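You operate a simulated robot arm through the tools that you are given. There is no shell and no other tool. Be economical: measure what you need, move in short steps, check, and stop when the job is done.

You run a simulated two-armed robot. Do the job below in one go: nothing can be reset, and whatever is moved stays where it is left.

JOB
Pick up the refill bottle with one hand, pass it to the other hand and put it on the tool bench. Set down upright: refill bottle.

Only the result counts: the job must be done as asked and must still hold three seconds after the hand-in. Knocking over, shifting, dropping, spilling or breaking anything else fails it.

ROBOT AND FRAMES
Two 7-joint arms with two-finger parallel grippers on one trunk, on a base that drives. Base frame: it is fixed to the floor where the robot stands at the start and does not move with it; the origin is under the middle of the robot, x ahead of it, y to its left, z up. Units: m, degrees, N and s.
The left shoulder is at the start at [0.05, 0.161, 1.098], the right one opposite. With the tool pointing down near the work surface each hand reaches from about 0.24 to 0.68 m from the robot's upright axis, wherever it stands, measured 20 degrees to its own side. Places, roughly: tool bench [0.5, 1.3, 0.9]. Payload 3.43 kg a hand.
The tool frame of a hand sits at the grasp point between the pads (the TCP): z along the fingers, y along the line on which they close. The tips reach 0.03 m beyond it. Largest opening 0.094 m; finger width 0.028, thickness 0.01; the body of the gripper, 0.05 by 0.096 m, starts 0.055 m behind the TCP.
Orientation is that of the tool frame in the base frame, as a unit quaternion [x, y, z, w]. With the fingers straight down and closing along the base's y, the tool's x points along the base's -x, its y along +y and its z along -z.

CONTROLS
- The arms move only by the tool drive_tool. It takes "left_steps", "right_steps" or both (then of equal length, played together; a hand with none holds still); each is text: rows parted by semicolons, each of 7 numbers parted by spaces: the shift along the tool's x, y, z in m, then the turn, a rotation vector about the tool's x, y, z in degrees, then the finger opening in m, from 0 to 0.094. In form: dx dy dz wx wy wz gripper; .... A call has 1 to 20 rows; each row is the pose to reach, as a shift and turn from the pose commanded when the call began, along the tool's axes at that moment. Rows are played at 5 a second. More than 0.05 m and 8.6 degrees between two rows, or a gripper value outside its range, and nothing of the call is played. A pose out of reach is approached as far as the arm can. The call stops where the force on the tool passes 40 N (or 10 N more than at its start, if that is more) or the arm is blocked; 0.2 s more then pass. Each finger travels about 0.045 m/s and halts on what it meets, pressing with about 44 N; the grip force reading is that of the motor and also rises with nothing between the fingers. The clock runs only during rows and for 0.2 s after the last one: add rows that repeat a pose to give the fingers time. It gives the time, the measured TCP pose, the force on the tool (base axes), the opening and the grip force at its end, in the units of the frame above (readings bear some noise), with the torque about the TCP (base axes, N m) and any sound that the robot's microphone picked up, and new pictures: "show" is both (left out), scene, wrist or none (wrist: the cameras of the hands that moved).
- Cameras (640 x 400 px; columns grow to the right, rows downward): "scene" is now at [0.1242, -0.0389, 1.2388]; the picture's right is [-0.45, -0.90, 0.00], its down [-0.37, 0.18, -0.91] and it looks along [0.82, -0.41, -0.41] (base axes); focal length 216 px, centre (320, 200). "left" rides on the left gripper at [0.076, -0.014, -0.103] in its tool frame; the picture's right is [0.18, 0.98, 0.00], its down [-0.75, 0.14, -0.64] and it looks along [-0.63, 0.12, 0.77] (tool axes); focal length 243 px, centre (320, 200). "right" rides on the right gripper at [0.076, 0.014, -0.102] in its tool frame; the picture's right is [-0.18, 0.98, 0.00], its down [-0.75, -0.14, -0.64] and it looks along [-0.63, -0.12, 0.77] (tool axes); focal length 243 px, centre (320, 200). There is no depth. A picture from a camera that has moved, and an enlarged one, comes with that camera's place and axes in the base frame and with its lens.
- lift_body(by): slides the trunk up (or, below 0, down) by that many m; the arms and the scene camera ride with it, the base frame stays. It gives what a move gives, with no picture.
- drive_base(legs): drives the robot by 1 to 6 legs, each [ahead, left, turn to the left] in m, m and degrees, along the robot's own axes; the way and the turn of a leg run together, so that a leg with both is an arc; at most 1.5 m and 180 degrees a leg. The arms and the cameras ride along, it lands a little off, and it stops where it bumps. It gives what a move gives, and a new picture of the scene camera.
- aim_head(pan, tilt): turns the head with the scene camera to pan (to the left, within 80 degrees either way) and tilt (down, from -29 to 69), counted from straight ahead of the robot. It gives what a move gives, and a new picture of the scene camera.
- enlarge(camera, box): a new picture of the part [left, top, right, bottom] of that camera's present view, enlarged. It takes no simulated time.
- close_job(): hands the job in; it is judged then, once.

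Work in short steps. Places have to be worked out from the pictures, the camera data and where the tool is seen: move nearer, look again, correct. Check each grasp and each placing, and mend what went wrong. You have 120 turns and 260 pictures in all, those below and enlarged ones among them. Open the grippers and draw the arms clear of the work before you hand the job in, unless the task says otherwise; then end with one line.

The tools are called after "Call:" as a command line: name --argument value ..., lists and objects as JSON in quotes. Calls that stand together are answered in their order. drive_tool: Moves the arms, as the interface text tells. Its arguments: {"type":"object","properties":{"left_steps":{"type":"string"},"right_steps":{"type":"string"},"show":{"type":"string","enum":["both","scene","wrist","none"]}},"required":[]} The other tools are called the same way: lift_body (by) slides the trunk up or down; drive_base (legs) drives the base; aim_head (pan, tilt) turns the head that bears the scene camera; enlarge (camera, box) takes an enlarged picture of a part of a camera's view; close_job () hands the job in.

At the start:

```text
time_s: 0.0
left_tcp_pos: [0.4101, 0.0034, 1.1644]
left_tool_rot: [-0.001, 1.0, 0.0, 0.001]
left_ft_force: [0.7, 0.3, 0.2]
left_moment: [0.01, 0.02, 0.0]
left_gripper_width: 0.0939
left_grip_force: 0.1
right_tcp_pos: [0.4088, -0.3929, 1.1086]
right_tool_rot: [0.001, 1.0, 0.0, 0.0]
right_ft_force: [0.7, 0.2, 0.6]
right_moment: [0.02, -0.01, 0.0]
right_gripper_width: 0.0938
right_grip_force: 0.0
trunk travel left (down, up): [-0.125, 0.142]
robot x, y, heading: [-0.0006, 0.0024, -0.0]
head pan, tilt: [-26.5, 24.1]
```

scene: 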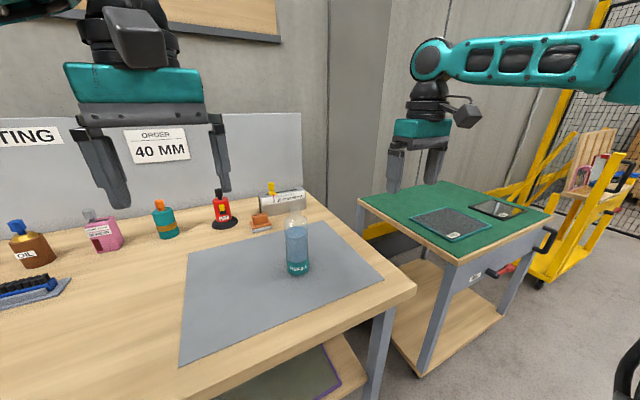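
right: 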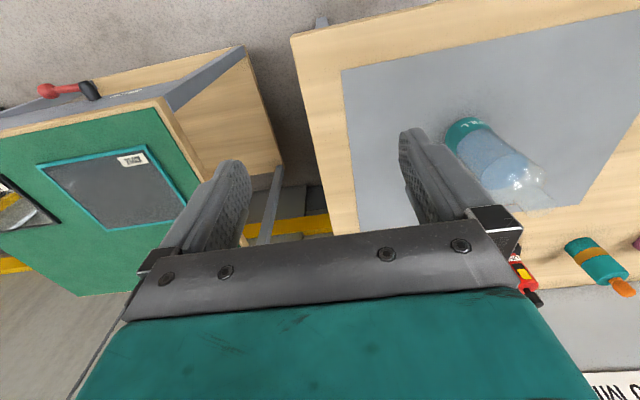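
left: 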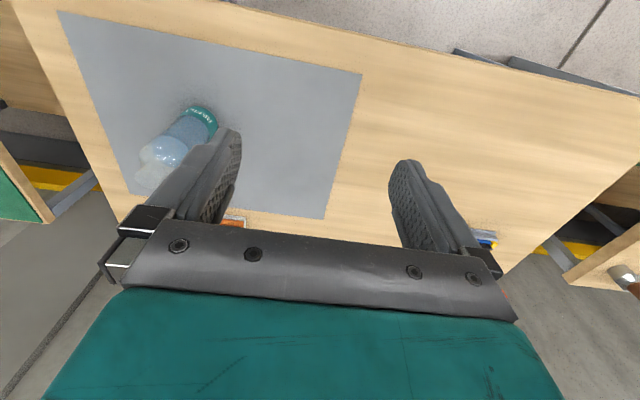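

The clear bottle with the blue liquid stands on the grey mat; I enlarge it to read its label and shape.

Call:
enlarge --camera "scene" --box '[240, 180, 360, 290]'

Call:
aim_head --pan 60 --tilt 24

```text
3.64 times, centred on (300, 235) of scene
camera zoom: at [0.1242, -0.0389, 1.2388], right [-0.45, -0.9, 0.0], down [-0.37, 0.18, -0.91], along [0.82, -0.41, -0.41], focal length 784 px, centre (393, 73)
```

zoom: 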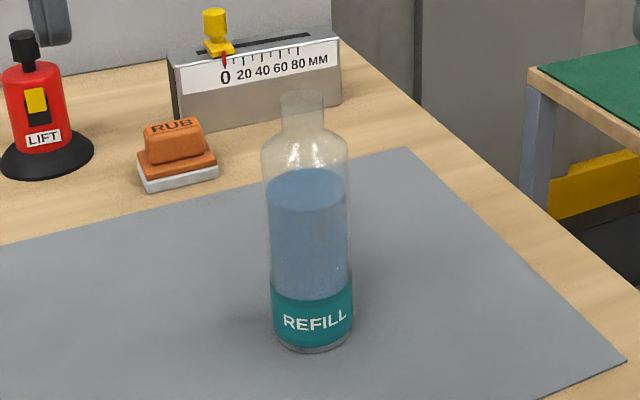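

```text
time_s: 1.6
left_tcp_pos: [0.4093, 0.0036, 1.1636]
left_tool_rot: [0.0, 1.0, 0.001, 0.001]
left_ft_force: [-0.5, 0.7, 0.8]
left_moment: [0.03, -0.04, 0.02]
left_gripper_width: 0.094
left_grip_force: 0.1
right_tcp_pos: [0.4085, -0.3938, 1.1088]
right_tool_rot: [0.0, 1.0, 0.0, 0.001]
right_ft_force: [0.2, -0.2, 0.7]
right_moment: [0.0, 0.01, -0.02]
right_gripper_width: 0.0941
right_grip_force: 0.1
trunk travel left (down, up): [-0.125, 0.142]
robot x, y, heading: [-0.0027, -0.0013, -0.0]
head pan, tilt: [60.0, 24.0]
camera scene: at [0.0878, 0.0823, 1.2391], right [0.87, -0.5, 0.0], down [-0.2, -0.35, -0.91], along [0.46, 0.79, -0.41], focal length 216 px, centre (320, 200)
```

scene: 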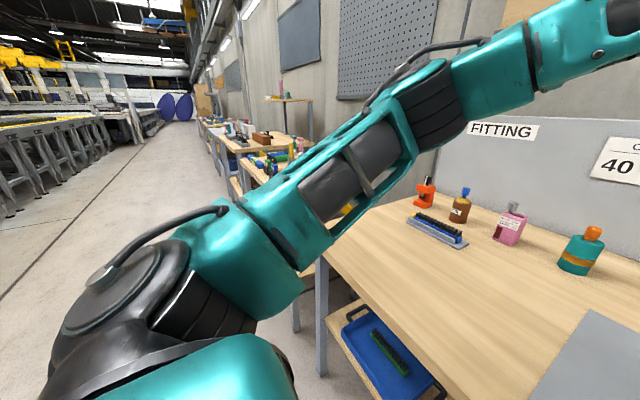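

The bottle is at about (0.546, -0.187), 0.18 m tall, 0.058 m wide, with a narrow open neck. The tool bench is hidden by the left arm, so I back off and drive left to inspect it first.

Call:
drive_base --legs '[[-0.25, 0, 0], [0, 0.7, 0]]'

Call:
aim_head --pan 20 --tilt 28

```text
time_s: 6.9
left_tcp_pos: [0.1597, 0.7026, 1.1635]
left_tool_rot: [0.003, 1.0, -0.001, 0.002]
left_ft_force: [-0.3, 0.2, 0.2]
left_moment: [-0.04, 0.02, -0.01]
left_gripper_width: 0.0939
left_grip_force: 0.1
right_tcp_pos: [0.1584, 0.3037, 1.1074]
right_tool_rot: [0.003, 1.0, 0.0, 0.0]
right_ft_force: [0.9, 0.8, 0.3]
right_moment: [-0.02, -0.04, 0.01]
right_gripper_width: 0.094
right_grip_force: 0.0
trunk travel left (down, up): [-0.125, 0.142]
robot x, y, heading: [-0.252, 0.6959, -0.3]
head pan, tilt: [60.0, 24.0]
camera scene: at [-0.1611, 0.7821, 1.239], right [0.86, -0.5, 0.0], down [-0.21, -0.35, -0.91], along [0.46, 0.79, -0.41], focal length 216 px, centre (320, 200)
```

scene: 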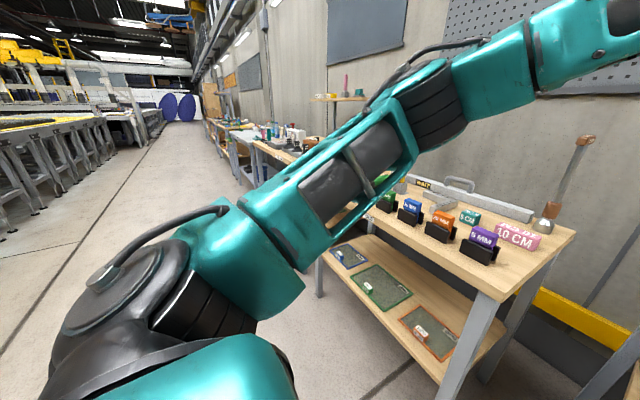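

```text
time_s: 8.0
left_tcp_pos: [0.1592, 0.7015, 1.1638]
left_tool_rot: [0.002, 1.0, 0.0, 0.001]
left_ft_force: [-0.1, 0.3, 0.0]
left_moment: [0.03, 0.0, -0.01]
left_gripper_width: 0.0937
left_grip_force: 0.0
right_tcp_pos: [0.1582, 0.3054, 1.1081]
right_tool_rot: [0.004, 1.0, 0.0, 0.0]
right_ft_force: [0.3, 0.4, -0.1]
right_moment: [0.0, -0.03, 0.01]
right_gripper_width: 0.0941
right_grip_force: 0.1
trunk travel left (down, up): [-0.125, 0.142]
robot x, y, heading: [-0.2482, 0.6979, -0.4]
head pan, tilt: [20.0, 28.0]
camera scene: at [-0.1219, 0.7329, 1.2326], right [0.34, -0.94, 0.0], down [-0.44, -0.16, -0.88], along [0.83, 0.3, -0.47], focal length 216 px, centre (320, 200)
```

scene: 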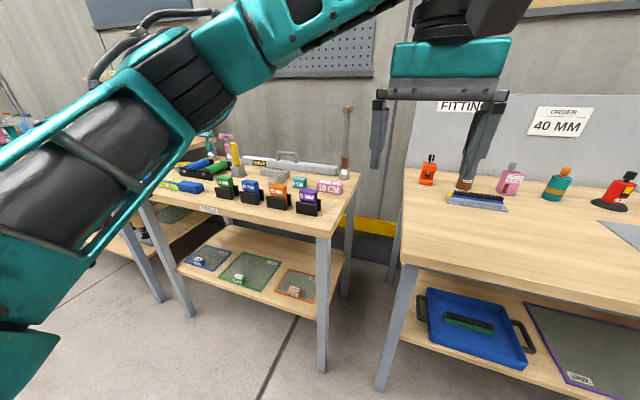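

The tool bench has a row of parts along it; I drive another 0.6 m left for a straight look at its free area.

Call:
drive_base --legs '[[0, 0.6, 0]]'

Call:
aim_head --pan 0 --tilt 28

```text
time_s: 11.4
left_tcp_pos: [0.1649, 1.3066, 1.1642]
left_tool_rot: [0.005, 1.0, -0.001, 0.001]
left_ft_force: [0.1, 0.2, 0.3]
left_moment: [0.0, 0.0, 0.0]
left_gripper_width: 0.094
left_grip_force: 0.0
right_tcp_pos: [0.1607, 0.9111, 1.1098]
right_tool_rot: [0.005, 1.0, 0.0, 0.0]
right_ft_force: [0.0, 0.1, -0.1]
right_moment: [-0.03, -0.01, -0.01]
right_gripper_width: 0.0939
right_grip_force: 0.1
trunk travel left (down, up): [-0.125, 0.142]
robot x, y, heading: [-0.2438, 1.3091, -0.4]
head pan, tilt: [20.0, 28.0]
camera scene: at [-0.1171, 1.3403, 1.2326], right [0.33, -0.94, 0.0], down [-0.44, -0.16, -0.88], along [0.83, 0.29, -0.47], focal length 216 px, centre (320, 200)
```

scene: 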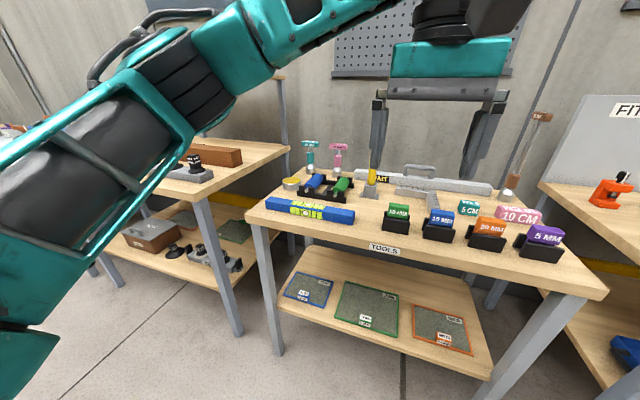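

```text
time_s: 12.2
left_tcp_pos: [0.1638, 1.3074, 1.1639]
left_tool_rot: [0.004, 1.0, 0.0, 0.001]
left_ft_force: [0.0, 0.4, -0.7]
left_moment: [0.02, 0.02, -0.03]
left_gripper_width: 0.0941
left_grip_force: 0.1
right_tcp_pos: [0.1605, 0.9099, 1.1084]
right_tool_rot: [0.006, 1.0, 0.0, 0.001]
right_ft_force: [-0.6, 0.7, 0.0]
right_moment: [-0.03, -0.02, 0.01]
right_gripper_width: 0.0939
right_grip_force: 0.0
trunk travel left (down, up): [-0.125, 0.142]
robot x, y, heading: [-0.2445, 1.3094, -0.7]
head pan, tilt: [0.0, 28.0]
camera scene: at [-0.1119, 1.3089, 1.2326], right [-0.01, -1.0, 0.0], down [-0.47, 0.0, -0.88], along [0.88, -0.01, -0.47], focal length 216 px, centre (320, 200)
```

scene: 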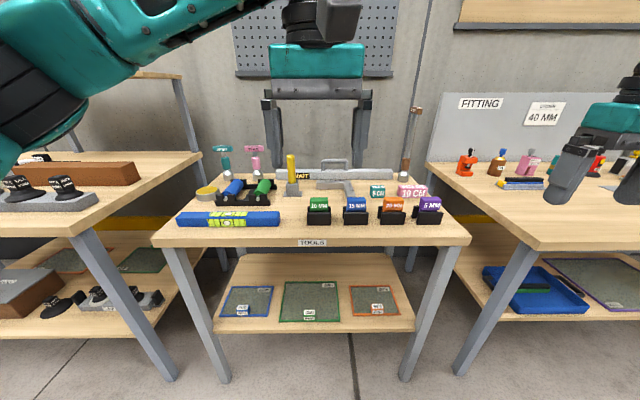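

Call:
enlarge --camera "scene" --box '[150, 130, 480, 260]'

```text
1.94 times, centred on (315, 195) of scene
camera zoom: at [-0.1119, 1.3089, 1.2326], right [-0.01, -1.0, 0.0], down [-0.47, 0.0, -0.88], along [0.88, -0.01, -0.47], focal length 418 px, centre (330, 210)
```

zoom: 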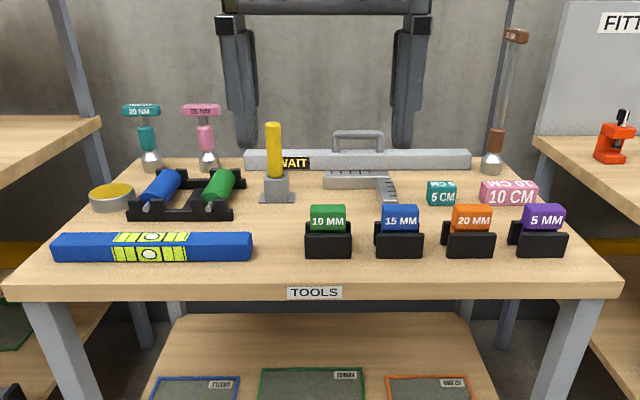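

The tool bench has free spots (between level and blocks, and behind the blocks), best reached from above. So the right hand will take the bottle low from the side with a level tool, and the left will receive it from above. I turn the right tool to level, pointing left, here in the open aisle.

Call:
drive_tool --right_steps "0 0 0 -4.62 4.62 4.62 0.094; 0 0 0 -9.24 9.24 9.24 0.094; 0 0 0 -13.86 13.86 13.86 0.094; 0 0 0 -18.48 18.48 18.48 0.094; 0 0 0 -23.1 23.1 23.1 0.094; 0 0 0 -27.7 27.7 27.7 0.094; 0 0 0 -32.3 32.3 32.3 0.094; 0 0 0 -37 37 37 0.094; 0 0 0 -41.6 41.6 41.6 0.094; 0 0 0 -46.2 46.2 46.2 0.094; 0 0 0 -50.8 50.8 50.8 0.094; 0 0 0 -55.4 55.4 55.4 0.094; 0 0 0 -60 60 60 0.094; 0 0 0 -64.7 64.7 64.7 0.094; 0 0 0 -69.3 69.3 69.3 0.094; 0 0 0 -69.3 69.3 69.3 0.094; 0 0 0 -69.3 69.3 69.3 0.094" --show "both"

```text
time_s: 16.0
left_tcp_pos: [0.1652, 1.3086, 1.1631]
left_tool_rot: [0.003, 1.0, 0.0, 0.0]
left_ft_force: [0.1, 0.3, 0.4]
left_moment: [0.0, 0.01, 0.01]
left_gripper_width: 0.0943
left_grip_force: 0.1
right_tcp_pos: [0.1066, 0.8871, 0.9281]
right_tool_rot: [0.627, 0.325, 0.383, -0.596]
right_ft_force: [0.7, 0.8, 0.6]
right_moment: [-0.02, -0.01, 0.03]
right_gripper_width: 0.0939
right_grip_force: 0.0
right hand out of reach, approached as far as the arm can: row 9, 10, 11, 12, 13, 14, 15
trunk travel left (down, up): [-0.125, 0.142]
robot x, y, heading: [-0.2434, 1.3068, -0.4]
head pan, tilt: [0.0, 28.0]
stopped in row 17 (right hand): the arm was blocked; the commanded pose is now the measured one
camera scene: at [-0.1122, 1.3088, 1.2327], right [-0.01, -1.0, 0.0], down [-0.47, 0.0, -0.88], along [0.88, -0.01, -0.47], focal length 216 px, centre (320, 200)
camera right: at [0.148, 0.7815, 0.9868], right [0.76, -0.07, -0.65], down [-0.55, -0.59, -0.59], along [-0.34, 0.8, -0.48], focal length 243 px, centre (320, 200)
```

scene: 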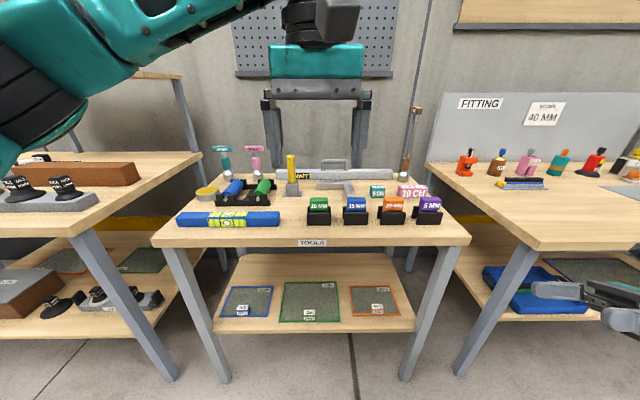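
right: 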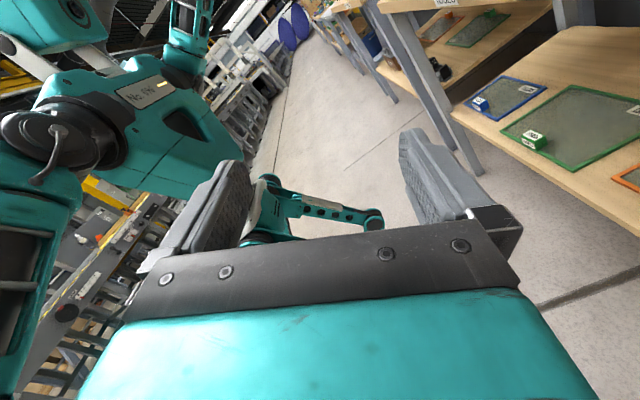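

The tool now points level to the left but still rolled 30° short. I try to finish the roll while moving forward to a roomier place.

Call:
drive_tool --right_steps "0.011 0.019 0.022 0 0 -6 0.094; 0.022 0.038 0.044 0 0 -12 0.094; 0.033 0.058 0.067 0 0 -18 0.094; 0.044 0.077 0.089 0 0 -24 0.094; 0.0545 0.096 0.111 0 0 -30 0.094; 0.0545 0.096 0.111 0 0 -30 0.094; 0.0545 0.096 0.111 0 0 -30 0.094" --show "none"

```text
time_s: 17.6
left_tcp_pos: [0.1648, 1.3078, 1.1641]
left_tool_rot: [0.004, 1.0, 0.0, 0.001]
left_ft_force: [-0.7, -0.1, 0.8]
left_moment: [-0.02, -0.04, -0.04]
left_gripper_width: 0.0939
left_grip_force: 0.0
right_tcp_pos: [0.2276, 0.9872, 0.9293]
right_tool_rot: [0.52, 0.476, 0.524, -0.477]
right_ft_force: [0.1, 0.1, 1.1]
right_moment: [-0.01, 0.04, -0.01]
right_gripper_width: 0.0941
right_grip_force: 0.1
trunk travel left (down, up): [-0.125, 0.142]
robot x, y, heading: [-0.2447, 1.3095, -0.2]
head pan, tilt: [0.0, 28.0]
```

The right tool is now level, camera up, pointing left. I back off a little and drive back to in front of the bottle.

Call:
drive_base --legs '[[-0.1, 0, 0], [0, -1.31, 0.3]]'

Call:
aim_head --pan -20 --tilt 30

```text
time_s: 24.9
left_tcp_pos: [0.0639, 0.0105, 1.164]
left_tool_rot: [-0.003, 1.0, 0.0, 0.001]
left_ft_force: [0.0, 0.8, 0.1]
left_moment: [0.01, -0.01, 0.02]
left_gripper_width: 0.0938
left_grip_force: 0.1
right_tcp_pos: [0.131, -0.3108, 0.9284]
right_tool_rot: [0.517, 0.481, 0.519, -0.482]
right_ft_force: [0.2, -0.6, 0.3]
right_moment: [0.04, 0.01, -0.02]
right_gripper_width: 0.094
right_grip_force: 0.1
trunk travel left (down, up): [-0.125, 0.142]
robot x, y, heading: [-0.3456, -0.0012, 0.5]
head pan, tilt: [0.0, 28.0]
camera scene: at [-0.214, 0.0061, 1.2326], right [0.01, -1.0, 0.0], down [-0.47, 0.0, -0.88], along [0.88, 0.01, -0.47], focal length 216 px, centre (320, 200)
```

scene: 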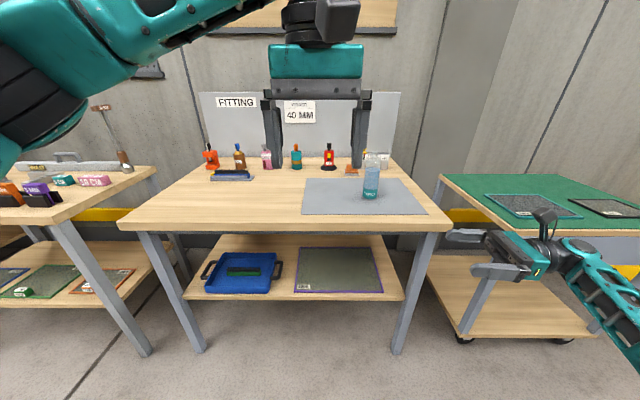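

```text
time_s: 25.8
left_tcp_pos: [0.0637, 0.0093, 1.1631]
left_tool_rot: [-0.004, 1.0, 0.001, 0.001]
left_ft_force: [0.3, -0.3, 0.2]
left_moment: [0.0, 0.0, -0.02]
left_gripper_width: 0.094
left_grip_force: 0.1
right_tcp_pos: [0.1302, -0.3109, 0.9281]
right_tool_rot: [0.517, 0.48, 0.521, -0.481]
right_ft_force: [-0.6, 0.7, 0.4]
right_moment: [0.0, 0.02, 0.02]
right_gripper_width: 0.094
right_grip_force: 0.1
trunk travel left (down, up): [-0.125, 0.142]
robot x, y, heading: [-0.3461, 0.0047, 0.3]
head pan, tilt: [-20.0, 30.0]
camera scene: at [-0.22, -0.0247, 1.2295], right [-0.34, -0.94, 0.0], down [-0.47, 0.17, -0.87], along [0.82, -0.29, -0.5], focal length 216 px, centre (320, 200)
```

scene: 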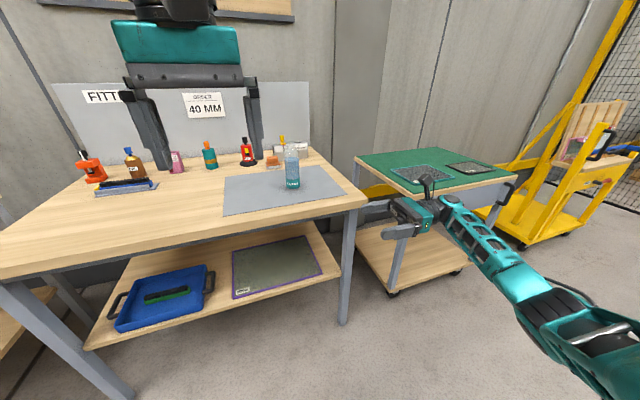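

The elbow hangs low out to the right in this pose and would hit the green cart or bench. Reaching forward along +x from further back suits better, so I yaw the tool to point ahead (about -85° about the vertical tool x).

Call:
drive_tool --right_steps "0.009 0.0143 0.010 -8.5 0 0 0.094; 0.018 0.0286 0.020 -17 0 0 0.094; 0.027 0.0429 0.030 -25.5 0 0 0.094; 0.036 0.0572 0.040 -34 0 0 0.094; 0.045 0.0715 0.050 -42.5 0 0 0.094; 0.054 0.0858 0.060 -51 0 0 0.094; 0.063 0.1 0.070 -59.5 0 0 0.094; 0.072 0.1144 0.080 -68 0 0 0.094; 0.081 0.1287 0.090 -76.5 0 0 0.094; 0.09 0.143 0.101 -85 0 0 0.094; 0.09 0.143 0.101 -85 0 0 0.094; 0.09 0.143 0.101 -85 0 0 0.094"

```text
time_s: 28.4
left_tcp_pos: [0.063, 0.0096, 1.1641]
left_tool_rot: [-0.003, 1.0, 0.0, 0.001]
left_ft_force: [-0.3, 0.2, -0.9]
left_moment: [0.02, 0.03, -0.01]
left_gripper_width: 0.0939
left_grip_force: 0.0
right_tcp_pos: [0.2804, -0.2209, 1.0182]
right_tool_rot: [0.706, 0.002, 0.708, -0.005]
right_ft_force: [-0.6, 0.1, -0.5]
right_moment: [-0.04, 0.01, 0.01]
right_gripper_width: 0.0942
right_grip_force: 0.0
trunk travel left (down, up): [-0.125, 0.142]
robot x, y, heading: [-0.3475, 0.0023, 0.5]
head pan, tilt: [-20.0, 30.0]
camera scene: at [-0.2201, -0.0248, 1.2295], right [-0.34, -0.94, 0.0], down [-0.47, 0.17, -0.87], along [0.82, -0.29, -0.5], focal length 216 px, centre (320, 200)
camera right: at [0.1778, -0.2359, 1.095], right [0.01, -0.98, -0.19], down [-0.64, 0.14, -0.75], along [0.77, 0.13, -0.63], focal length 243 px, centre (320, 200)
```

scene: 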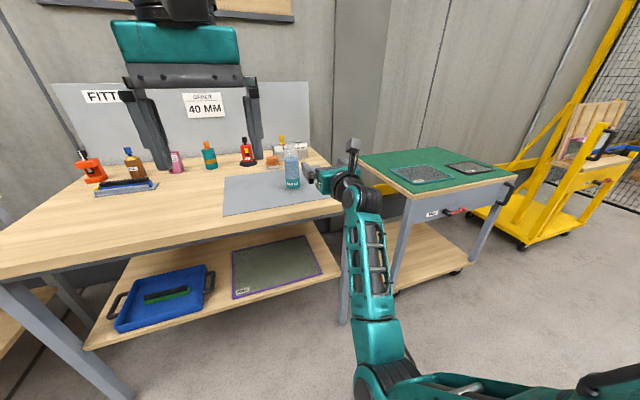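
right: 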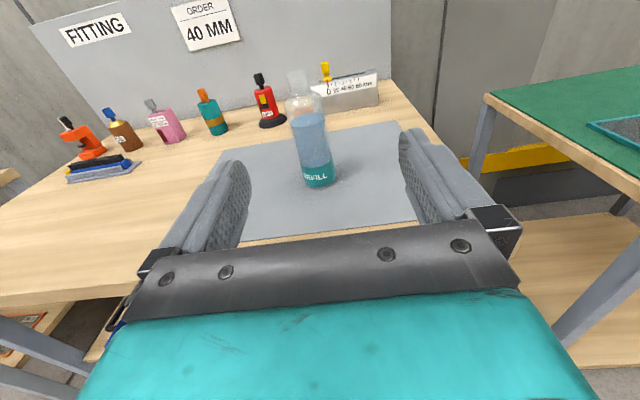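

The forward-pointing pose works and the bottle lies right ahead, but the elbow is low. I raise the trunk so the arm comes down over the bench edge from above.

Call:
lift_body --by 0.14

```text
time_s: 30.0
left_tcp_pos: [0.0643, 0.0092, 1.3033]
left_tool_rot: [-0.004, 1.0, 0.0, 0.0]
left_ft_force: [1.1, 0.5, -0.8]
left_moment: [0.01, 0.03, 0.03]
left_gripper_width: 0.0941
left_grip_force: 0.2
right_tcp_pos: [0.2807, -0.2208, 1.16]
right_tool_rot: [0.706, 0.002, 0.708, -0.005]
right_ft_force: [-0.1, 0.1, -0.1]
right_moment: [-0.02, 0.01, 0.01]
right_gripper_width: 0.0939
right_grip_force: 0.1
trunk travel left (down, up): [-0.265, 0.002]
robot x, y, heading: [-0.3485, 0.0035, 0.4]
head pan, tilt: [-20.0, 30.0]
```

I tilt the tool 25° down, lower it, line it up with y = -0.185 and extend it somewhat.

Call:
drive_tool --right_steps "-0.036 -0.007 0.018 0 -5 0 0.094; -0.072 -0.014 0.036 0 -10 0 0.094; -0.108 -0.021 0.054 0 -15 0 0.094; -0.144 -0.029 0.072 0 -20 0 0.094; -0.18 -0.036 0.09 0 -25 0 0.094; -0.18 -0.036 0.09 0 -25 0 0.094"

```text
time_s: 31.4
left_tcp_pos: [0.0629, 0.01, 1.3028]
left_tool_rot: [-0.003, 1.0, 0.001, 0.002]
left_ft_force: [-0.3, -0.2, 0.3]
left_moment: [-0.01, 0.0, -0.02]
left_gripper_width: 0.094
left_grip_force: 0.0
right_tcp_pos: [0.3701, -0.1934, 0.9778]
right_tool_rot: [0.844, 0.003, 0.536, 0.003]
right_ft_force: [0.0, -0.7, -0.7]
right_moment: [0.02, -0.01, -0.02]
right_gripper_width: 0.0942
right_grip_force: 0.0
trunk travel left (down, up): [-0.265, 0.002]
robot x, y, heading: [-0.3477, 0.0035, 0.3]
head pan, tilt: [-20.0, 30.0]
camera scene: at [-0.2203, -0.0248, 1.3695], right [-0.34, -0.94, 0.0], down [-0.47, 0.17, -0.87], along [0.82, -0.29, -0.5], focal length 216 px, centre (320, 200)
camera right: at [0.3096, -0.2061, 1.0896], right [-0.08, -0.98, -0.16], down [-0.9, 0.14, -0.41], along [0.43, 0.11, -0.9], focal length 243 px, centre (320, 200)
```

scene: 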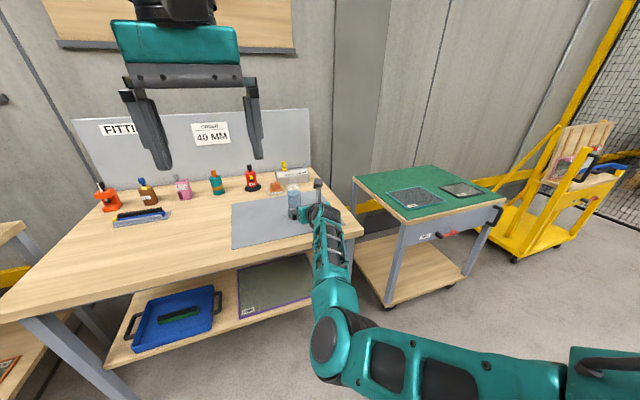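
right: 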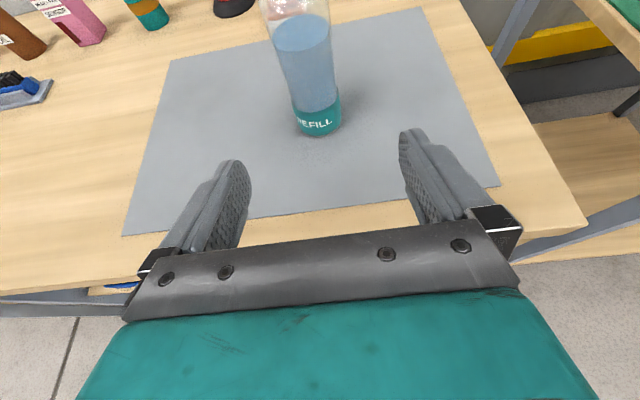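

Bottle centre refined to (0.547, -0.185). I extend forward 0.10 m at constant height to see how the elbow behaves.

Call:
drive_tool --right_steps "0.014 -0.003 0.03 0 0 0 0.094; 0.028 -0.006 0.06 0 0 0 0.094; 0.0425 -0.008 0.0905 0 0 0 0.094; 0.0425 -0.008 0.0905 0 0 0 0.094"

```text
time_s: 32.4
left_tcp_pos: [0.0635, 0.01, 1.3039]
left_tool_rot: [-0.003, 1.0, 0.0, 0.001]
left_ft_force: [0.4, 0.8, 0.1]
left_moment: [0.0, 0.0, 0.01]
left_gripper_width: 0.0941
left_grip_force: 0.1
right_tcp_pos: [0.4496, -0.171, 0.9862]
right_tool_rot: [0.842, 0.003, 0.54, -0.006]
right_ft_force: [0.1, 0.2, 0.0]
right_moment: [0.03, 0.01, -0.03]
right_gripper_width: 0.0941
right_grip_force: 0.0
right hand out of reach, approached as far as the arm can: row 3, 4
trunk travel left (down, up): [-0.265, 0.002]
robot x, y, heading: [-0.344, 0.0047, 0.2]
head pan, tilt: [-20.0, 30.0]
camera scene: at [-0.22, -0.0248, 1.3695], right [-0.34, -0.94, 0.0], down [-0.47, 0.17, -0.87], along [0.82, -0.29, -0.5], focal length 216 px, centre (320, 200)
camera right: at [0.3877, -0.1861, 1.0973], right [-0.06, -0.98, -0.17], down [-0.9, 0.13, -0.41], along [0.43, 0.13, -0.89], focal length 243 px, centre (320, 200)
```

scene: 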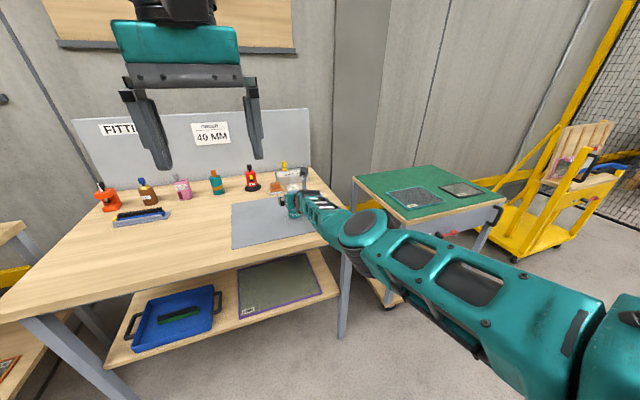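
right: 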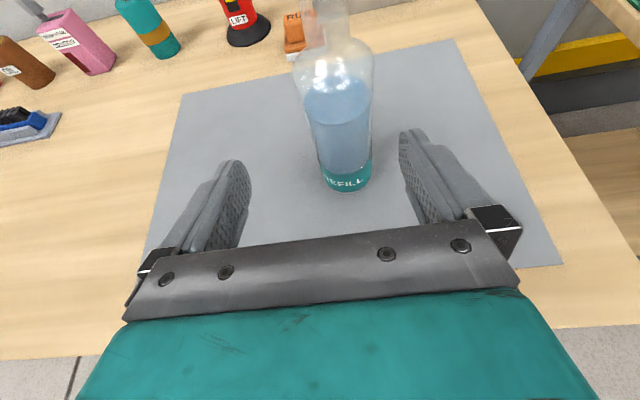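

At full stretch the elbow sits high and clear. I pull back slightly (x 0.385, y -0.187), then drive 0.10 m ahead so there is reach in hand.

Call:
drive_tool --right_steps "-0.016 0.007 -0.028 0 0 0 0.094; -0.032 0.014 -0.0557 0 0 0 0.094; -0.032 0.014 -0.0557 0 0 0 0.094" --show "none"

Call:
drive_base --legs '[[0.1, 0, -0.2]]'

Call:
enlarge --camera "right" --box '[100, 0, 540, 275]'

```text
time_s: 33.2
left_tcp_pos: [0.063, 0.0105, 1.3028]
left_tool_rot: [-0.004, 1.0, 0.0, 0.001]
left_ft_force: [0.1, 0.0, -0.5]
left_moment: [0.0, -0.02, 0.0]
left_gripper_width: 0.0938
left_grip_force: 0.1
right_tcp_pos: [0.3842, -0.1961, 0.9798]
right_tool_rot: [0.841, 0.001, 0.54, 0.001]
right_ft_force: [0.3, -0.6, 0.3]
right_moment: [-0.03, -0.05, -0.06]
right_gripper_width: 0.0939
right_grip_force: 0.0
trunk travel left (down, up): [-0.265, 0.002]
robot x, y, heading: [-0.3458, 0.0037, 0.3]
head pan, tilt: [-20.0, 30.0]
```

```text
time_s: 34.4
left_tcp_pos: [0.1593, 0.0107, 1.3031]
left_tool_rot: [-0.004, 1.0, 0.0, 0.001]
left_ft_force: [0.2, 1.3, -0.3]
left_moment: [0.02, 0.02, -0.01]
left_gripper_width: 0.0941
left_grip_force: 0.1
right_tcp_pos: [0.4799, -0.1969, 0.9762]
right_tool_rot: [0.843, 0.003, 0.538, 0.001]
right_ft_force: [0.0, 0.2, 0.0]
right_moment: [-0.02, -0.01, -0.03]
right_gripper_width: 0.0938
right_grip_force: 0.1
trunk travel left (down, up): [-0.265, 0.002]
robot x, y, heading: [-0.2486, 0.0046, 0.4]
head pan, tilt: [-20.0, 30.0]
camera scene: at [-0.1228, -0.0242, 1.3694], right [-0.34, -0.94, 0.0], down [-0.47, 0.17, -0.87], along [0.82, -0.29, -0.5], focal length 216 px, centre (320, 200)
```

scene: 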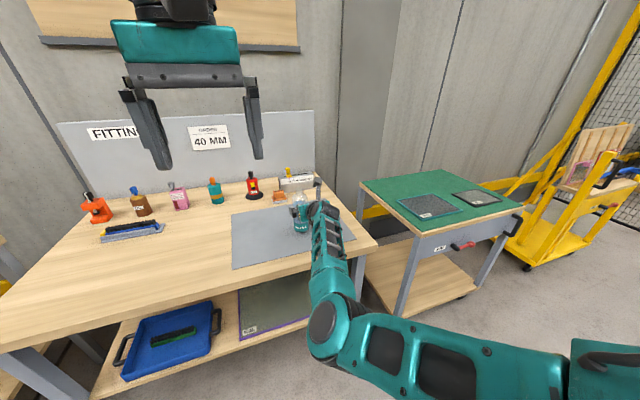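

```text
1.45 times, centred on (320, 138) of right
camera zoom: at [0.4187, -0.2086, 1.088], right [-0.08, -0.98, -0.16], down [-0.9, 0.14, -0.41], along [0.43, 0.11, -0.9], focal length 353 px, centre (320, 291)
```

zoom: 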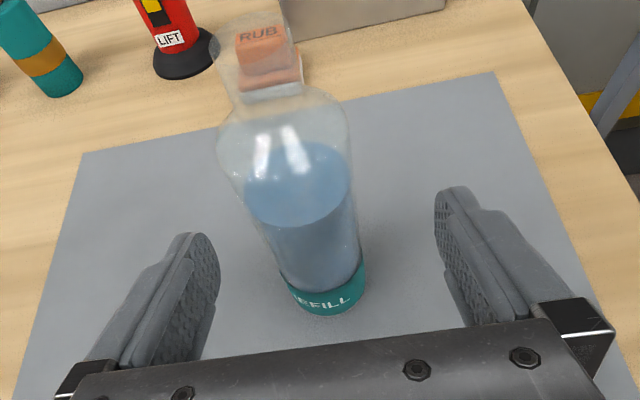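

Bottle centre is about (0.542, -0.184). I centre the hand in y, then lower the trunk 0.07 so the fingers are at low-body height just in front of the bottle.

Call:
drive_tool --right_steps "0 -0.007 0 0 0 0 0.094; 0 -0.013 0 0 0 0 0.094; 0 -0.013 0 0 0 0 0.094" --show "none"

Call:
lift_body --by -0.07

Call:
enlarge --camera "right" --box '[100, 0, 540, 275]'

Call:
aim_head --pan -20 --tilt 40

```text
time_s: 35.1
left_tcp_pos: [0.1597, 0.011, 1.3028]
left_tool_rot: [-0.004, 1.0, 0.0, 0.001]
left_ft_force: [0.6, -0.1, 0.1]
left_moment: [0.01, 0.01, 0.03]
left_gripper_width: 0.0939
left_grip_force: 0.0
right_tcp_pos: [0.4796, -0.1935, 0.9789]
right_tool_rot: [0.842, 0.0, 0.54, 0.009]
right_ft_force: [-0.4, 0.0, 0.3]
right_moment: [0.0, 0.01, 0.0]
right_gripper_width: 0.0938
right_grip_force: 0.0
trunk travel left (down, up): [-0.265, 0.002]
robot x, y, heading: [-0.2523, 0.0049, 0.2]
head pan, tilt: [-20.0, 30.0]
```

```text
time_s: 36.2
left_tcp_pos: [0.1592, 0.0094, 1.2343]
left_tool_rot: [-0.003, 1.0, 0.0, 0.001]
left_ft_force: [-0.4, 0.2, 0.0]
left_moment: [0.01, 0.0, 0.01]
left_gripper_width: 0.0939
left_grip_force: 0.1
right_tcp_pos: [0.4775, -0.1923, 0.9057]
right_tool_rot: [0.843, 0.001, 0.539, 0.009]
right_ft_force: [-0.7, 0.0, -0.2]
right_moment: [0.0, 0.02, -0.01]
right_gripper_width: 0.094
right_grip_force: 0.1
trunk travel left (down, up): [-0.195, 0.072]
robot x, y, heading: [-0.2515, 0.0052, 0.2]
head pan, tilt: [-20.0, 30.0]
```

```text
1.45 times, centred on (320, 138) of right
camera zoom: at [0.4175, -0.2038, 1.0185], right [-0.09, -0.98, -0.15], down [-0.9, 0.14, -0.42], along [0.43, 0.1, -0.9], focal length 353 px, centre (320, 291)
```

zoom: 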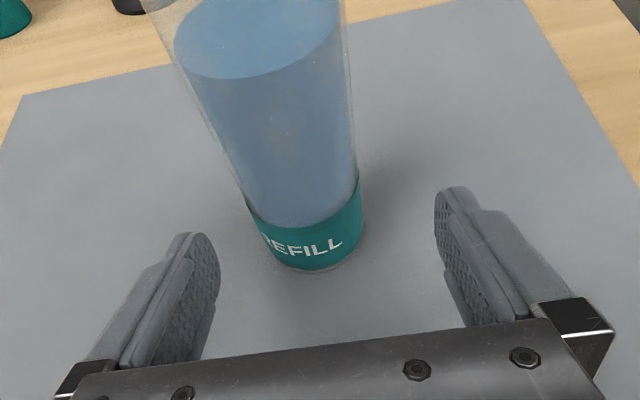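

```text
time_s: 37.0
left_tcp_pos: [0.1595, 0.0104, 1.2343]
left_tool_rot: [-0.003, 1.0, 0.0, 0.001]
left_ft_force: [0.1, -0.3, -0.4]
left_moment: [0.0, 0.01, 0.0]
left_gripper_width: 0.0941
left_grip_force: 0.1
right_tcp_pos: [0.4792, -0.1931, 0.905]
right_tool_rot: [0.843, 0.001, 0.537, 0.009]
right_ft_force: [0.6, -0.2, -0.6]
right_moment: [0.0, 0.0, -0.02]
right_gripper_width: 0.094
right_grip_force: 0.0
trunk travel left (down, up): [-0.195, 0.072]
robot x, y, heading: [-0.2519, 0.0069, 0.4]
head pan, tilt: [-20.0, 40.0]
camera scene: at [-0.1289, -0.0224, 1.2842], right [-0.34, -0.94, 0.0], down [-0.6, 0.22, -0.77], along [0.72, -0.26, -0.64], focal length 216 px, centre (320, 200)
```

scene: 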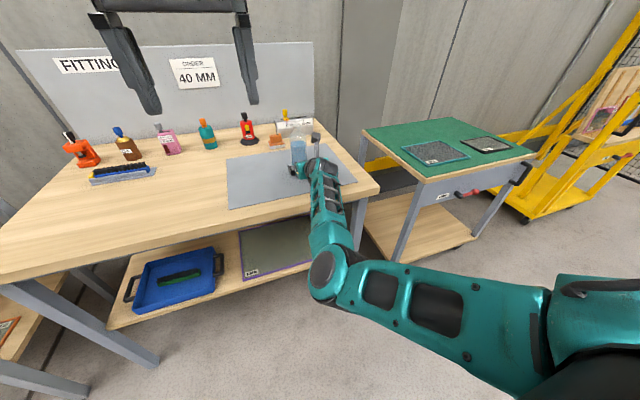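

The hand is now low in front of the bottle (base centre ≈ (0.538, -0.186)). I advance 0.05 m level with both fingers astride it.

Call:
drive_tool --right_steps "0.005 -0.004 0.011 0 0 0 0.094; 0.0105 -0.008 0.0226 0 0 0 0.094; 0.016 -0.008 0.034 0 0 0 0.094; 0.021 -0.008 0.0453 0 0 0 0.094; 0.021 -0.008 0.0453 0 0 0 0.094" --show "wrist"

```text
time_s: 38.1
left_tcp_pos: [0.1598, 0.0101, 1.234]
left_tool_rot: [-0.004, 1.0, 0.001, 0.0]
left_ft_force: [-0.2, -0.2, 0.8]
left_moment: [-0.06, 0.05, 0.01]
left_gripper_width: 0.094
left_grip_force: 0.1
right_tcp_pos: [0.5275, -0.1745, 0.9073]
right_tool_rot: [0.843, 0.001, 0.539, 0.002]
right_ft_force: [0.0, -0.8, -0.3]
right_moment: [0.0, 0.0, 0.02]
right_gripper_width: 0.0938
right_grip_force: 0.0
trunk travel left (down, up): [-0.195, 0.072]
robot x, y, heading: [-0.2487, 0.0017, 0.2]
head pan, tilt: [-20.0, 40.0]
camera right: at [0.4666, -0.1869, 1.0186], right [-0.07, -0.98, -0.16], down [-0.9, 0.14, -0.41], along [0.43, 0.11, -0.9], focal length 243 px, centre (320, 200)
```

right: 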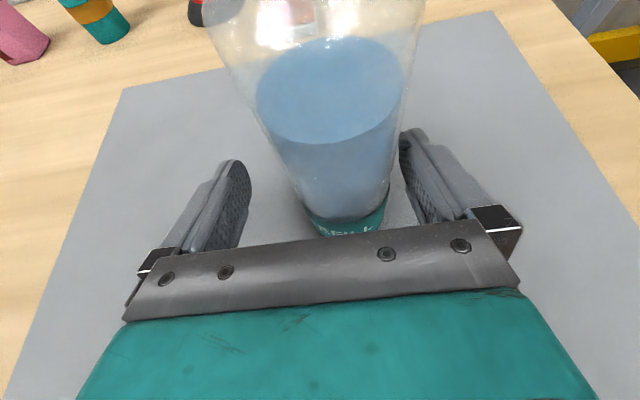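

The hand drifted to y = -0.1745, so I shift 0.011 m back to centre first.

Call:
drive_tool --right_steps "0 0.006 0 0 0 0 0.094; 0 0.011 0 0 0 0 0.094; 0 0.011 0 0 0 0 0.094" --show "wrist"

```text
time_s: 39.0
left_tcp_pos: [0.1597, 0.0093, 1.2341]
left_tool_rot: [-0.004, 1.0, 0.0, 0.0]
left_ft_force: [0.3, -1.3, 0.1]
left_moment: [0.0, -0.01, 0.04]
left_gripper_width: 0.094
left_grip_force: 0.1
right_tcp_pos: [0.5281, -0.1877, 0.9062]
right_tool_rot: [0.843, 0.002, 0.538, 0.002]
right_ft_force: [0.6, 0.0, 0.3]
right_moment: [-0.02, 0.02, 0.01]
right_gripper_width: 0.0941
right_grip_force: 0.0
trunk travel left (down, up): [-0.195, 0.072]
robot x, y, heading: [-0.2543, 0.0036, 0.4]
head pan, tilt: [-20.0, 40.0]
camera right: at [0.4667, -0.199, 1.0187], right [-0.08, -0.98, -0.16], down [-0.9, 0.14, -0.41], along [0.43, 0.11, -0.9], focal length 243 px, centre (320, 200)
```

right: 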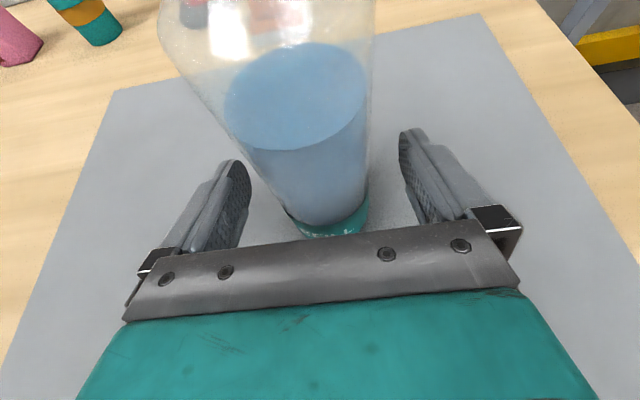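

Centred between the fingers; I close the right gripper.

Call:
drive_tool --right_steps "0 0 0 0 0 0 0.08; 0 0 0 0 0 0 0.068; 0 0 0 0 0 0 0.06; 0 0 0 0 0 0 0.054; 0 0 0 0 0 0 0.04; 0 0 0 0 0 0 0.03; 0 0 0 0 0 0 0.03"

```text
time_s: 40.5
left_tcp_pos: [0.1605, 0.0117, 1.2332]
left_tool_rot: [-0.003, 1.0, 0.0, 0.0]
left_ft_force: [0.3, 0.4, 0.9]
left_moment: [-0.01, 0.0, 0.01]
left_gripper_width: 0.0942
left_grip_force: 0.1
right_tcp_pos: [0.5274, -0.1858, 0.9056]
right_tool_rot: [0.843, 0.002, 0.538, 0.002]
right_ft_force: [-0.5, -0.4, 0.6]
right_moment: [0.09, 0.0, 0.0]
right_gripper_width: 0.0571
right_grip_force: 44.0
trunk travel left (down, up): [-0.195, 0.072]
robot x, y, heading: [-0.2525, 0.0024, 0.2]
head pan, tilt: [-20.0, 40.0]
camera scene: at [-0.1289, -0.0224, 1.2841], right [-0.34, -0.94, 0.0], down [-0.61, 0.22, -0.77], along [0.72, -0.26, -0.64], focal length 216 px, centre (320, 200)
camera right: at [0.4667, -0.1987, 1.0186], right [-0.08, -0.98, -0.16], down [-0.9, 0.14, -0.41], along [0.43, 0.11, -0.9], focal length 243 px, centre (320, 200)
```

scene: 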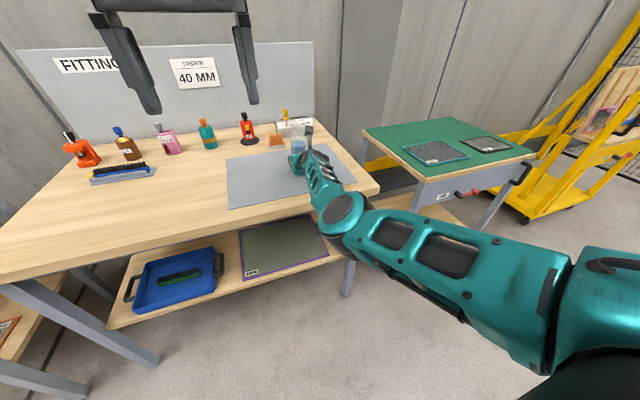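
right: 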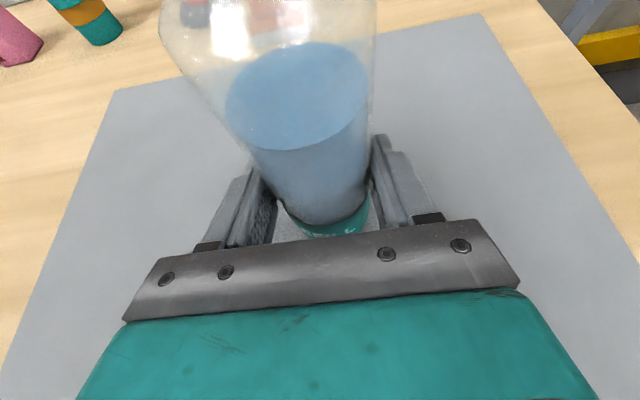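

Gripped at 0.057 m width with 44 N. I lift with the trunk.

Call:
lift_body --by 0.07

Call:
enlarge --camera "scene" --box '[220, 80, 400, 200]'

```text
time_s: 41.6
left_tcp_pos: [0.1605, 0.0106, 1.3035]
left_tool_rot: [-0.004, 1.0, 0.001, 0.001]
left_ft_force: [0.0, 0.3, -0.3]
left_moment: [-0.04, 0.03, 0.07]
left_gripper_width: 0.0941
left_grip_force: 0.1
right_tcp_pos: [0.5267, -0.1853, 0.9757]
right_tool_rot: [0.843, 0.002, 0.538, 0.002]
right_ft_force: [0.3, -0.7, -3.6]
right_moment: [0.0, 0.03, 0.01]
right_gripper_width: 0.0574
right_grip_force: 43.4
trunk travel left (down, up): [-0.265, 0.002]
robot x, y, heading: [-0.25, 0.0064, 0.6]
head pan, tilt: [-20.0, 40.0]
```

```text
3.33 times, centred on (310, 140) of scene
camera zoom: at [-0.1282, -0.0225, 1.354], right [-0.34, -0.94, 0.0], down [-0.61, 0.22, -0.77], along [0.72, -0.26, -0.64], focal length 718 px, centre (353, 400)
```

zoom: 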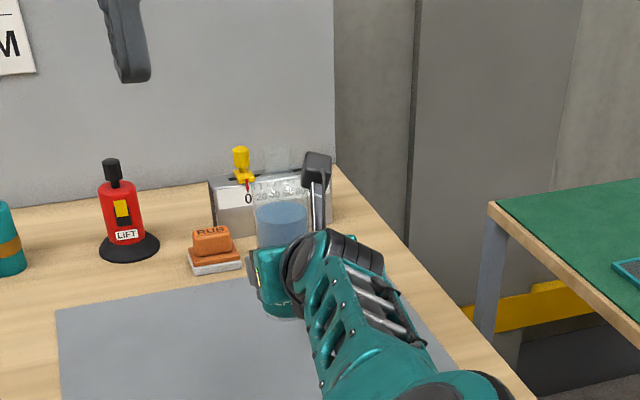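

The bottle hangs free (about 3.6 N) and upright. I back out of the bench into the aisle.

Call:
drive_base --legs '[[-0.2, 0, 0], [-0.2, 0, 0]]'

Call:
aim_head --pan -15 --tilt 30

```text
time_s: 44.4
left_tcp_pos: [-0.2412, 0.0086, 1.3045]
left_tool_rot: [-0.007, 1.0, 0.0, 0.0]
left_ft_force: [-0.2, -0.7, 0.1]
left_moment: [-0.02, -0.02, -0.01]
left_gripper_width: 0.094
left_grip_force: 0.0
right_tcp_pos: [0.1277, -0.1853, 0.9761]
right_tool_rot: [0.843, 0.004, 0.538, 0.0]
right_ft_force: [0.1, 0.2, -2.7]
right_moment: [0.0, 0.02, 0.01]
right_gripper_width: 0.0572
right_grip_force: 44.2
trunk travel left (down, up): [-0.265, 0.002]
robot x, y, heading: [-0.6483, 0.0024, 0.6]
head pan, tilt: [-20.0, 40.0]
camera scene: at [-0.5305, -0.025, 1.3542], right [-0.33, -0.94, 0.0], down [-0.61, 0.21, -0.77], along [0.72, -0.25, -0.64], focal length 216 px, centre (320, 200)
```

scene: 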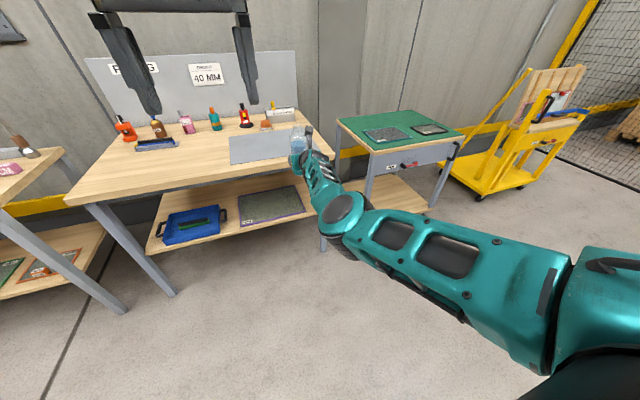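

```text
time_s: 45.1
left_tcp_pos: [-0.2419, 0.0089, 1.3029]
left_tool_rot: [-0.006, 1.0, 0.0, 0.001]
left_ft_force: [0.1, 0.1, -1.5]
left_moment: [-0.01, 0.0, 0.02]
left_gripper_width: 0.0939
left_grip_force: 0.0
right_tcp_pos: [0.1261, -0.186, 0.9749]
right_tool_rot: [0.843, 0.004, 0.537, 0.001]
right_ft_force: [-0.8, -1.1, -3.2]
right_moment: [0.01, 0.01, -0.01]
right_gripper_width: 0.0575
right_grip_force: 44.0
trunk travel left (down, up): [-0.265, 0.002]
robot x, y, heading: [-0.6492, -0.0009, 0.7]
head pan, tilt: [-15.0, 30.0]
camera scene: at [-0.5222, -0.0193, 1.3693], right [-0.25, -0.97, 0.0], down [-0.49, 0.12, -0.87], along [0.84, -0.22, -0.5], focal length 216 px, centre (320, 200)
```

scene: 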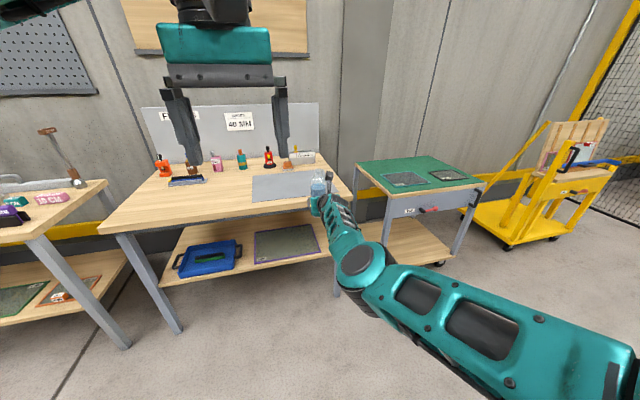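

I bring the held bottle to a central handover place in front of the robot, slowly.

Call:
drive_tool --right_steps "-0.0074 -0.0126 -0.0158 0 0 0 0.03; -0.0149 -0.0252 -0.0316 0 0 0 0.03; -0.0223 -0.0378 -0.0474 0 0 0 0.03; -0.0298 -0.0504 -0.0632 0 0 0 0.03; -0.0372 -0.063 -0.079 0 0 0 0.03; -0.0446 -0.0756 -0.0948 0 0 0 0.03; -0.0521 -0.0882 -0.1106 0 0 0 0.03; -0.0595 -0.1008 -0.1264 0 0 0 0.03; -0.067 -0.1134 -0.1422 0 0 0 0.03; -0.0744 -0.126 -0.158 0 0 0 0.03; -0.0744 -0.126 -0.158 0 0 0 0.03" --show "scene"

```text
time_s: 47.4
left_tcp_pos: [-0.2414, 0.0093, 1.3034]
left_tool_rot: [-0.007, 1.0, -0.001, 0.001]
left_ft_force: [0.2, -0.3, -0.6]
left_moment: [-0.02, -0.01, 0.01]
left_gripper_width: 0.0938
left_grip_force: 0.0
right_tcp_pos: [-0.0101, -0.1047, 1.0771]
right_tool_rot: [0.792, 0.009, 0.611, -0.011]
right_ft_force: [0.5, 0.2, -3.6]
right_moment: [-0.04, 0.03, 0.01]
right_gripper_width: 0.0574
right_grip_force: 44.0
right hand out of reach, approached as far as the arm can: row 6, 7, 8, 9, 10, 11
trunk travel left (down, up): [-0.265, 0.002]
robot x, y, heading: [-0.6513, -0.0035, 0.6]
head pan, tilt: [-15.0, 30.0]
stopped in row 11 (right hand): the arm was blocked; the commanded pose is now the measured one
camera scene: at [-0.5224, -0.0191, 1.3694], right [-0.25, -0.97, 0.0], down [-0.48, 0.12, -0.87], along [0.84, -0.22, -0.5], focal length 216 px, centre (320, 200)
```

scene: 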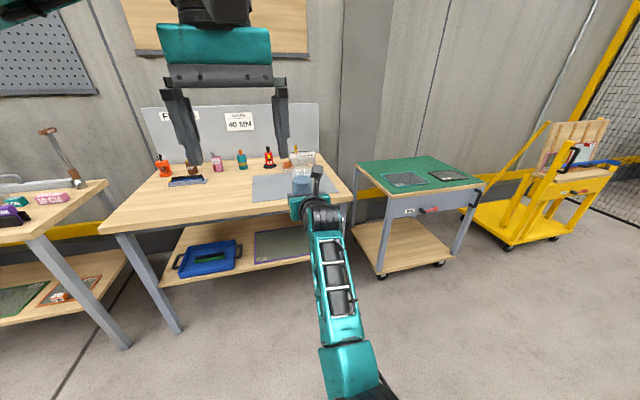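

The wrist limit tilted the tool by 10° and raised it. I restore the 25° pitch (bottle upright) slightly further forward and lower.

Call:
drive_tool --right_steps "-0.013 0 0.009 0 -2.5 0 0.03; -0.027 0 0.017 0 -5 0 0.03; -0.04 0 0.026 0 -7.5 0 0.03; -0.053 0 0.035 0 -10.2 0 0.03; -0.053 0 0.035 0 -10.2 0 0.03" --show "scene"

```text
time_s: 48.6
left_tcp_pos: [-0.2418, 0.0085, 1.3033]
left_tool_rot: [-0.006, 1.0, -0.001, 0.0]
left_ft_force: [0.2, -0.1, -0.3]
left_moment: [-0.01, 0.0, 0.0]
left_gripper_width: 0.0938
left_grip_force: 0.1
right_tcp_pos: [0.0094, -0.1075, 1.0136]
right_tool_rot: [0.843, 0.013, 0.537, -0.011]
right_ft_force: [-0.4, 0.3, -3.8]
right_moment: [0.0, 0.04, -0.03]
right_gripper_width: 0.0572
right_grip_force: 44.0
right hand out of reach, approached as far as the arm can: row 4, 5
trunk travel left (down, up): [-0.265, 0.002]
robot x, y, heading: [-0.654, -0.0023, 0.5]
head pan, tilt: [-15.0, 30.0]
camera scene: at [-0.5225, -0.0192, 1.3694], right [-0.25, -0.97, 0.0], down [-0.48, 0.12, -0.87], along [0.84, -0.22, -0.5], focal length 216 px, centre (320, 200)
```

scene: 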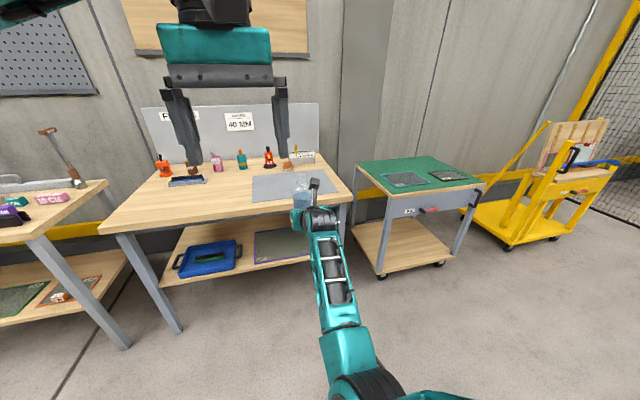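

Upright again. The place is too far right/forward for the left arm, so I yaw the right tool about the vertical 45° to the left while bringing the bottle nearer the centre.

Call:
drive_tool --right_steps "-0.005 -0.0106 -0.0113 5.1 0 -2.4 0.03; -0.0106 -0.0213 -0.0226 10.2 0 -4.8 0.03; -0.016 -0.032 -0.034 15.3 0 -7.2 0.03; -0.0213 -0.0425 -0.0453 20.4 0 -9.6 0.03; -0.0266 -0.053 -0.0566 25.5 0 -12 0.03; -0.032 -0.064 -0.068 30.6 0 -14.4 0.03; -0.037 -0.0744 -0.079 35.7 0 -16.8 0.03; -0.0425 -0.085 -0.0905 40.7 0 -19.1 0.03; -0.0425 -0.085 -0.0905 40.7 0 -19.1 0.03" --show "scene"

```text
time_s: 50.8
left_tcp_pos: [-0.2407, 0.0082, 1.3025]
left_tool_rot: [-0.006, 1.0, 0.0, 0.001]
left_ft_force: [0.1, -0.3, 0.1]
left_moment: [-0.01, -0.03, -0.05]
left_gripper_width: 0.0938
left_grip_force: 0.2
right_tcp_pos: [-0.0757, -0.0258, 1.0623]
right_tool_rot: [0.75, 0.342, 0.53, -0.197]
right_ft_force: [-0.1, 0.9, -3.5]
right_moment: [0.0, 0.02, -0.01]
right_gripper_width: 0.0575
right_grip_force: 44.0
trunk travel left (down, up): [-0.265, 0.002]
robot x, y, heading: [-0.651, 0.0013, 0.6]
head pan, tilt: [-15.0, 30.0]
stopped in row 9 (right hand): the arm was blocked; the commanded pose is now the measured one
camera scene: at [-0.5224, -0.0192, 1.3694], right [-0.25, -0.97, 0.0], down [-0.48, 0.12, -0.87], along [0.84, -0.22, -0.5], focal length 216 px, centre (320, 200)
```

scene: 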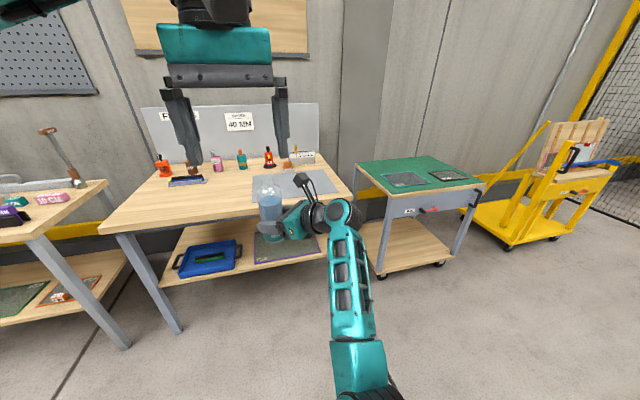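

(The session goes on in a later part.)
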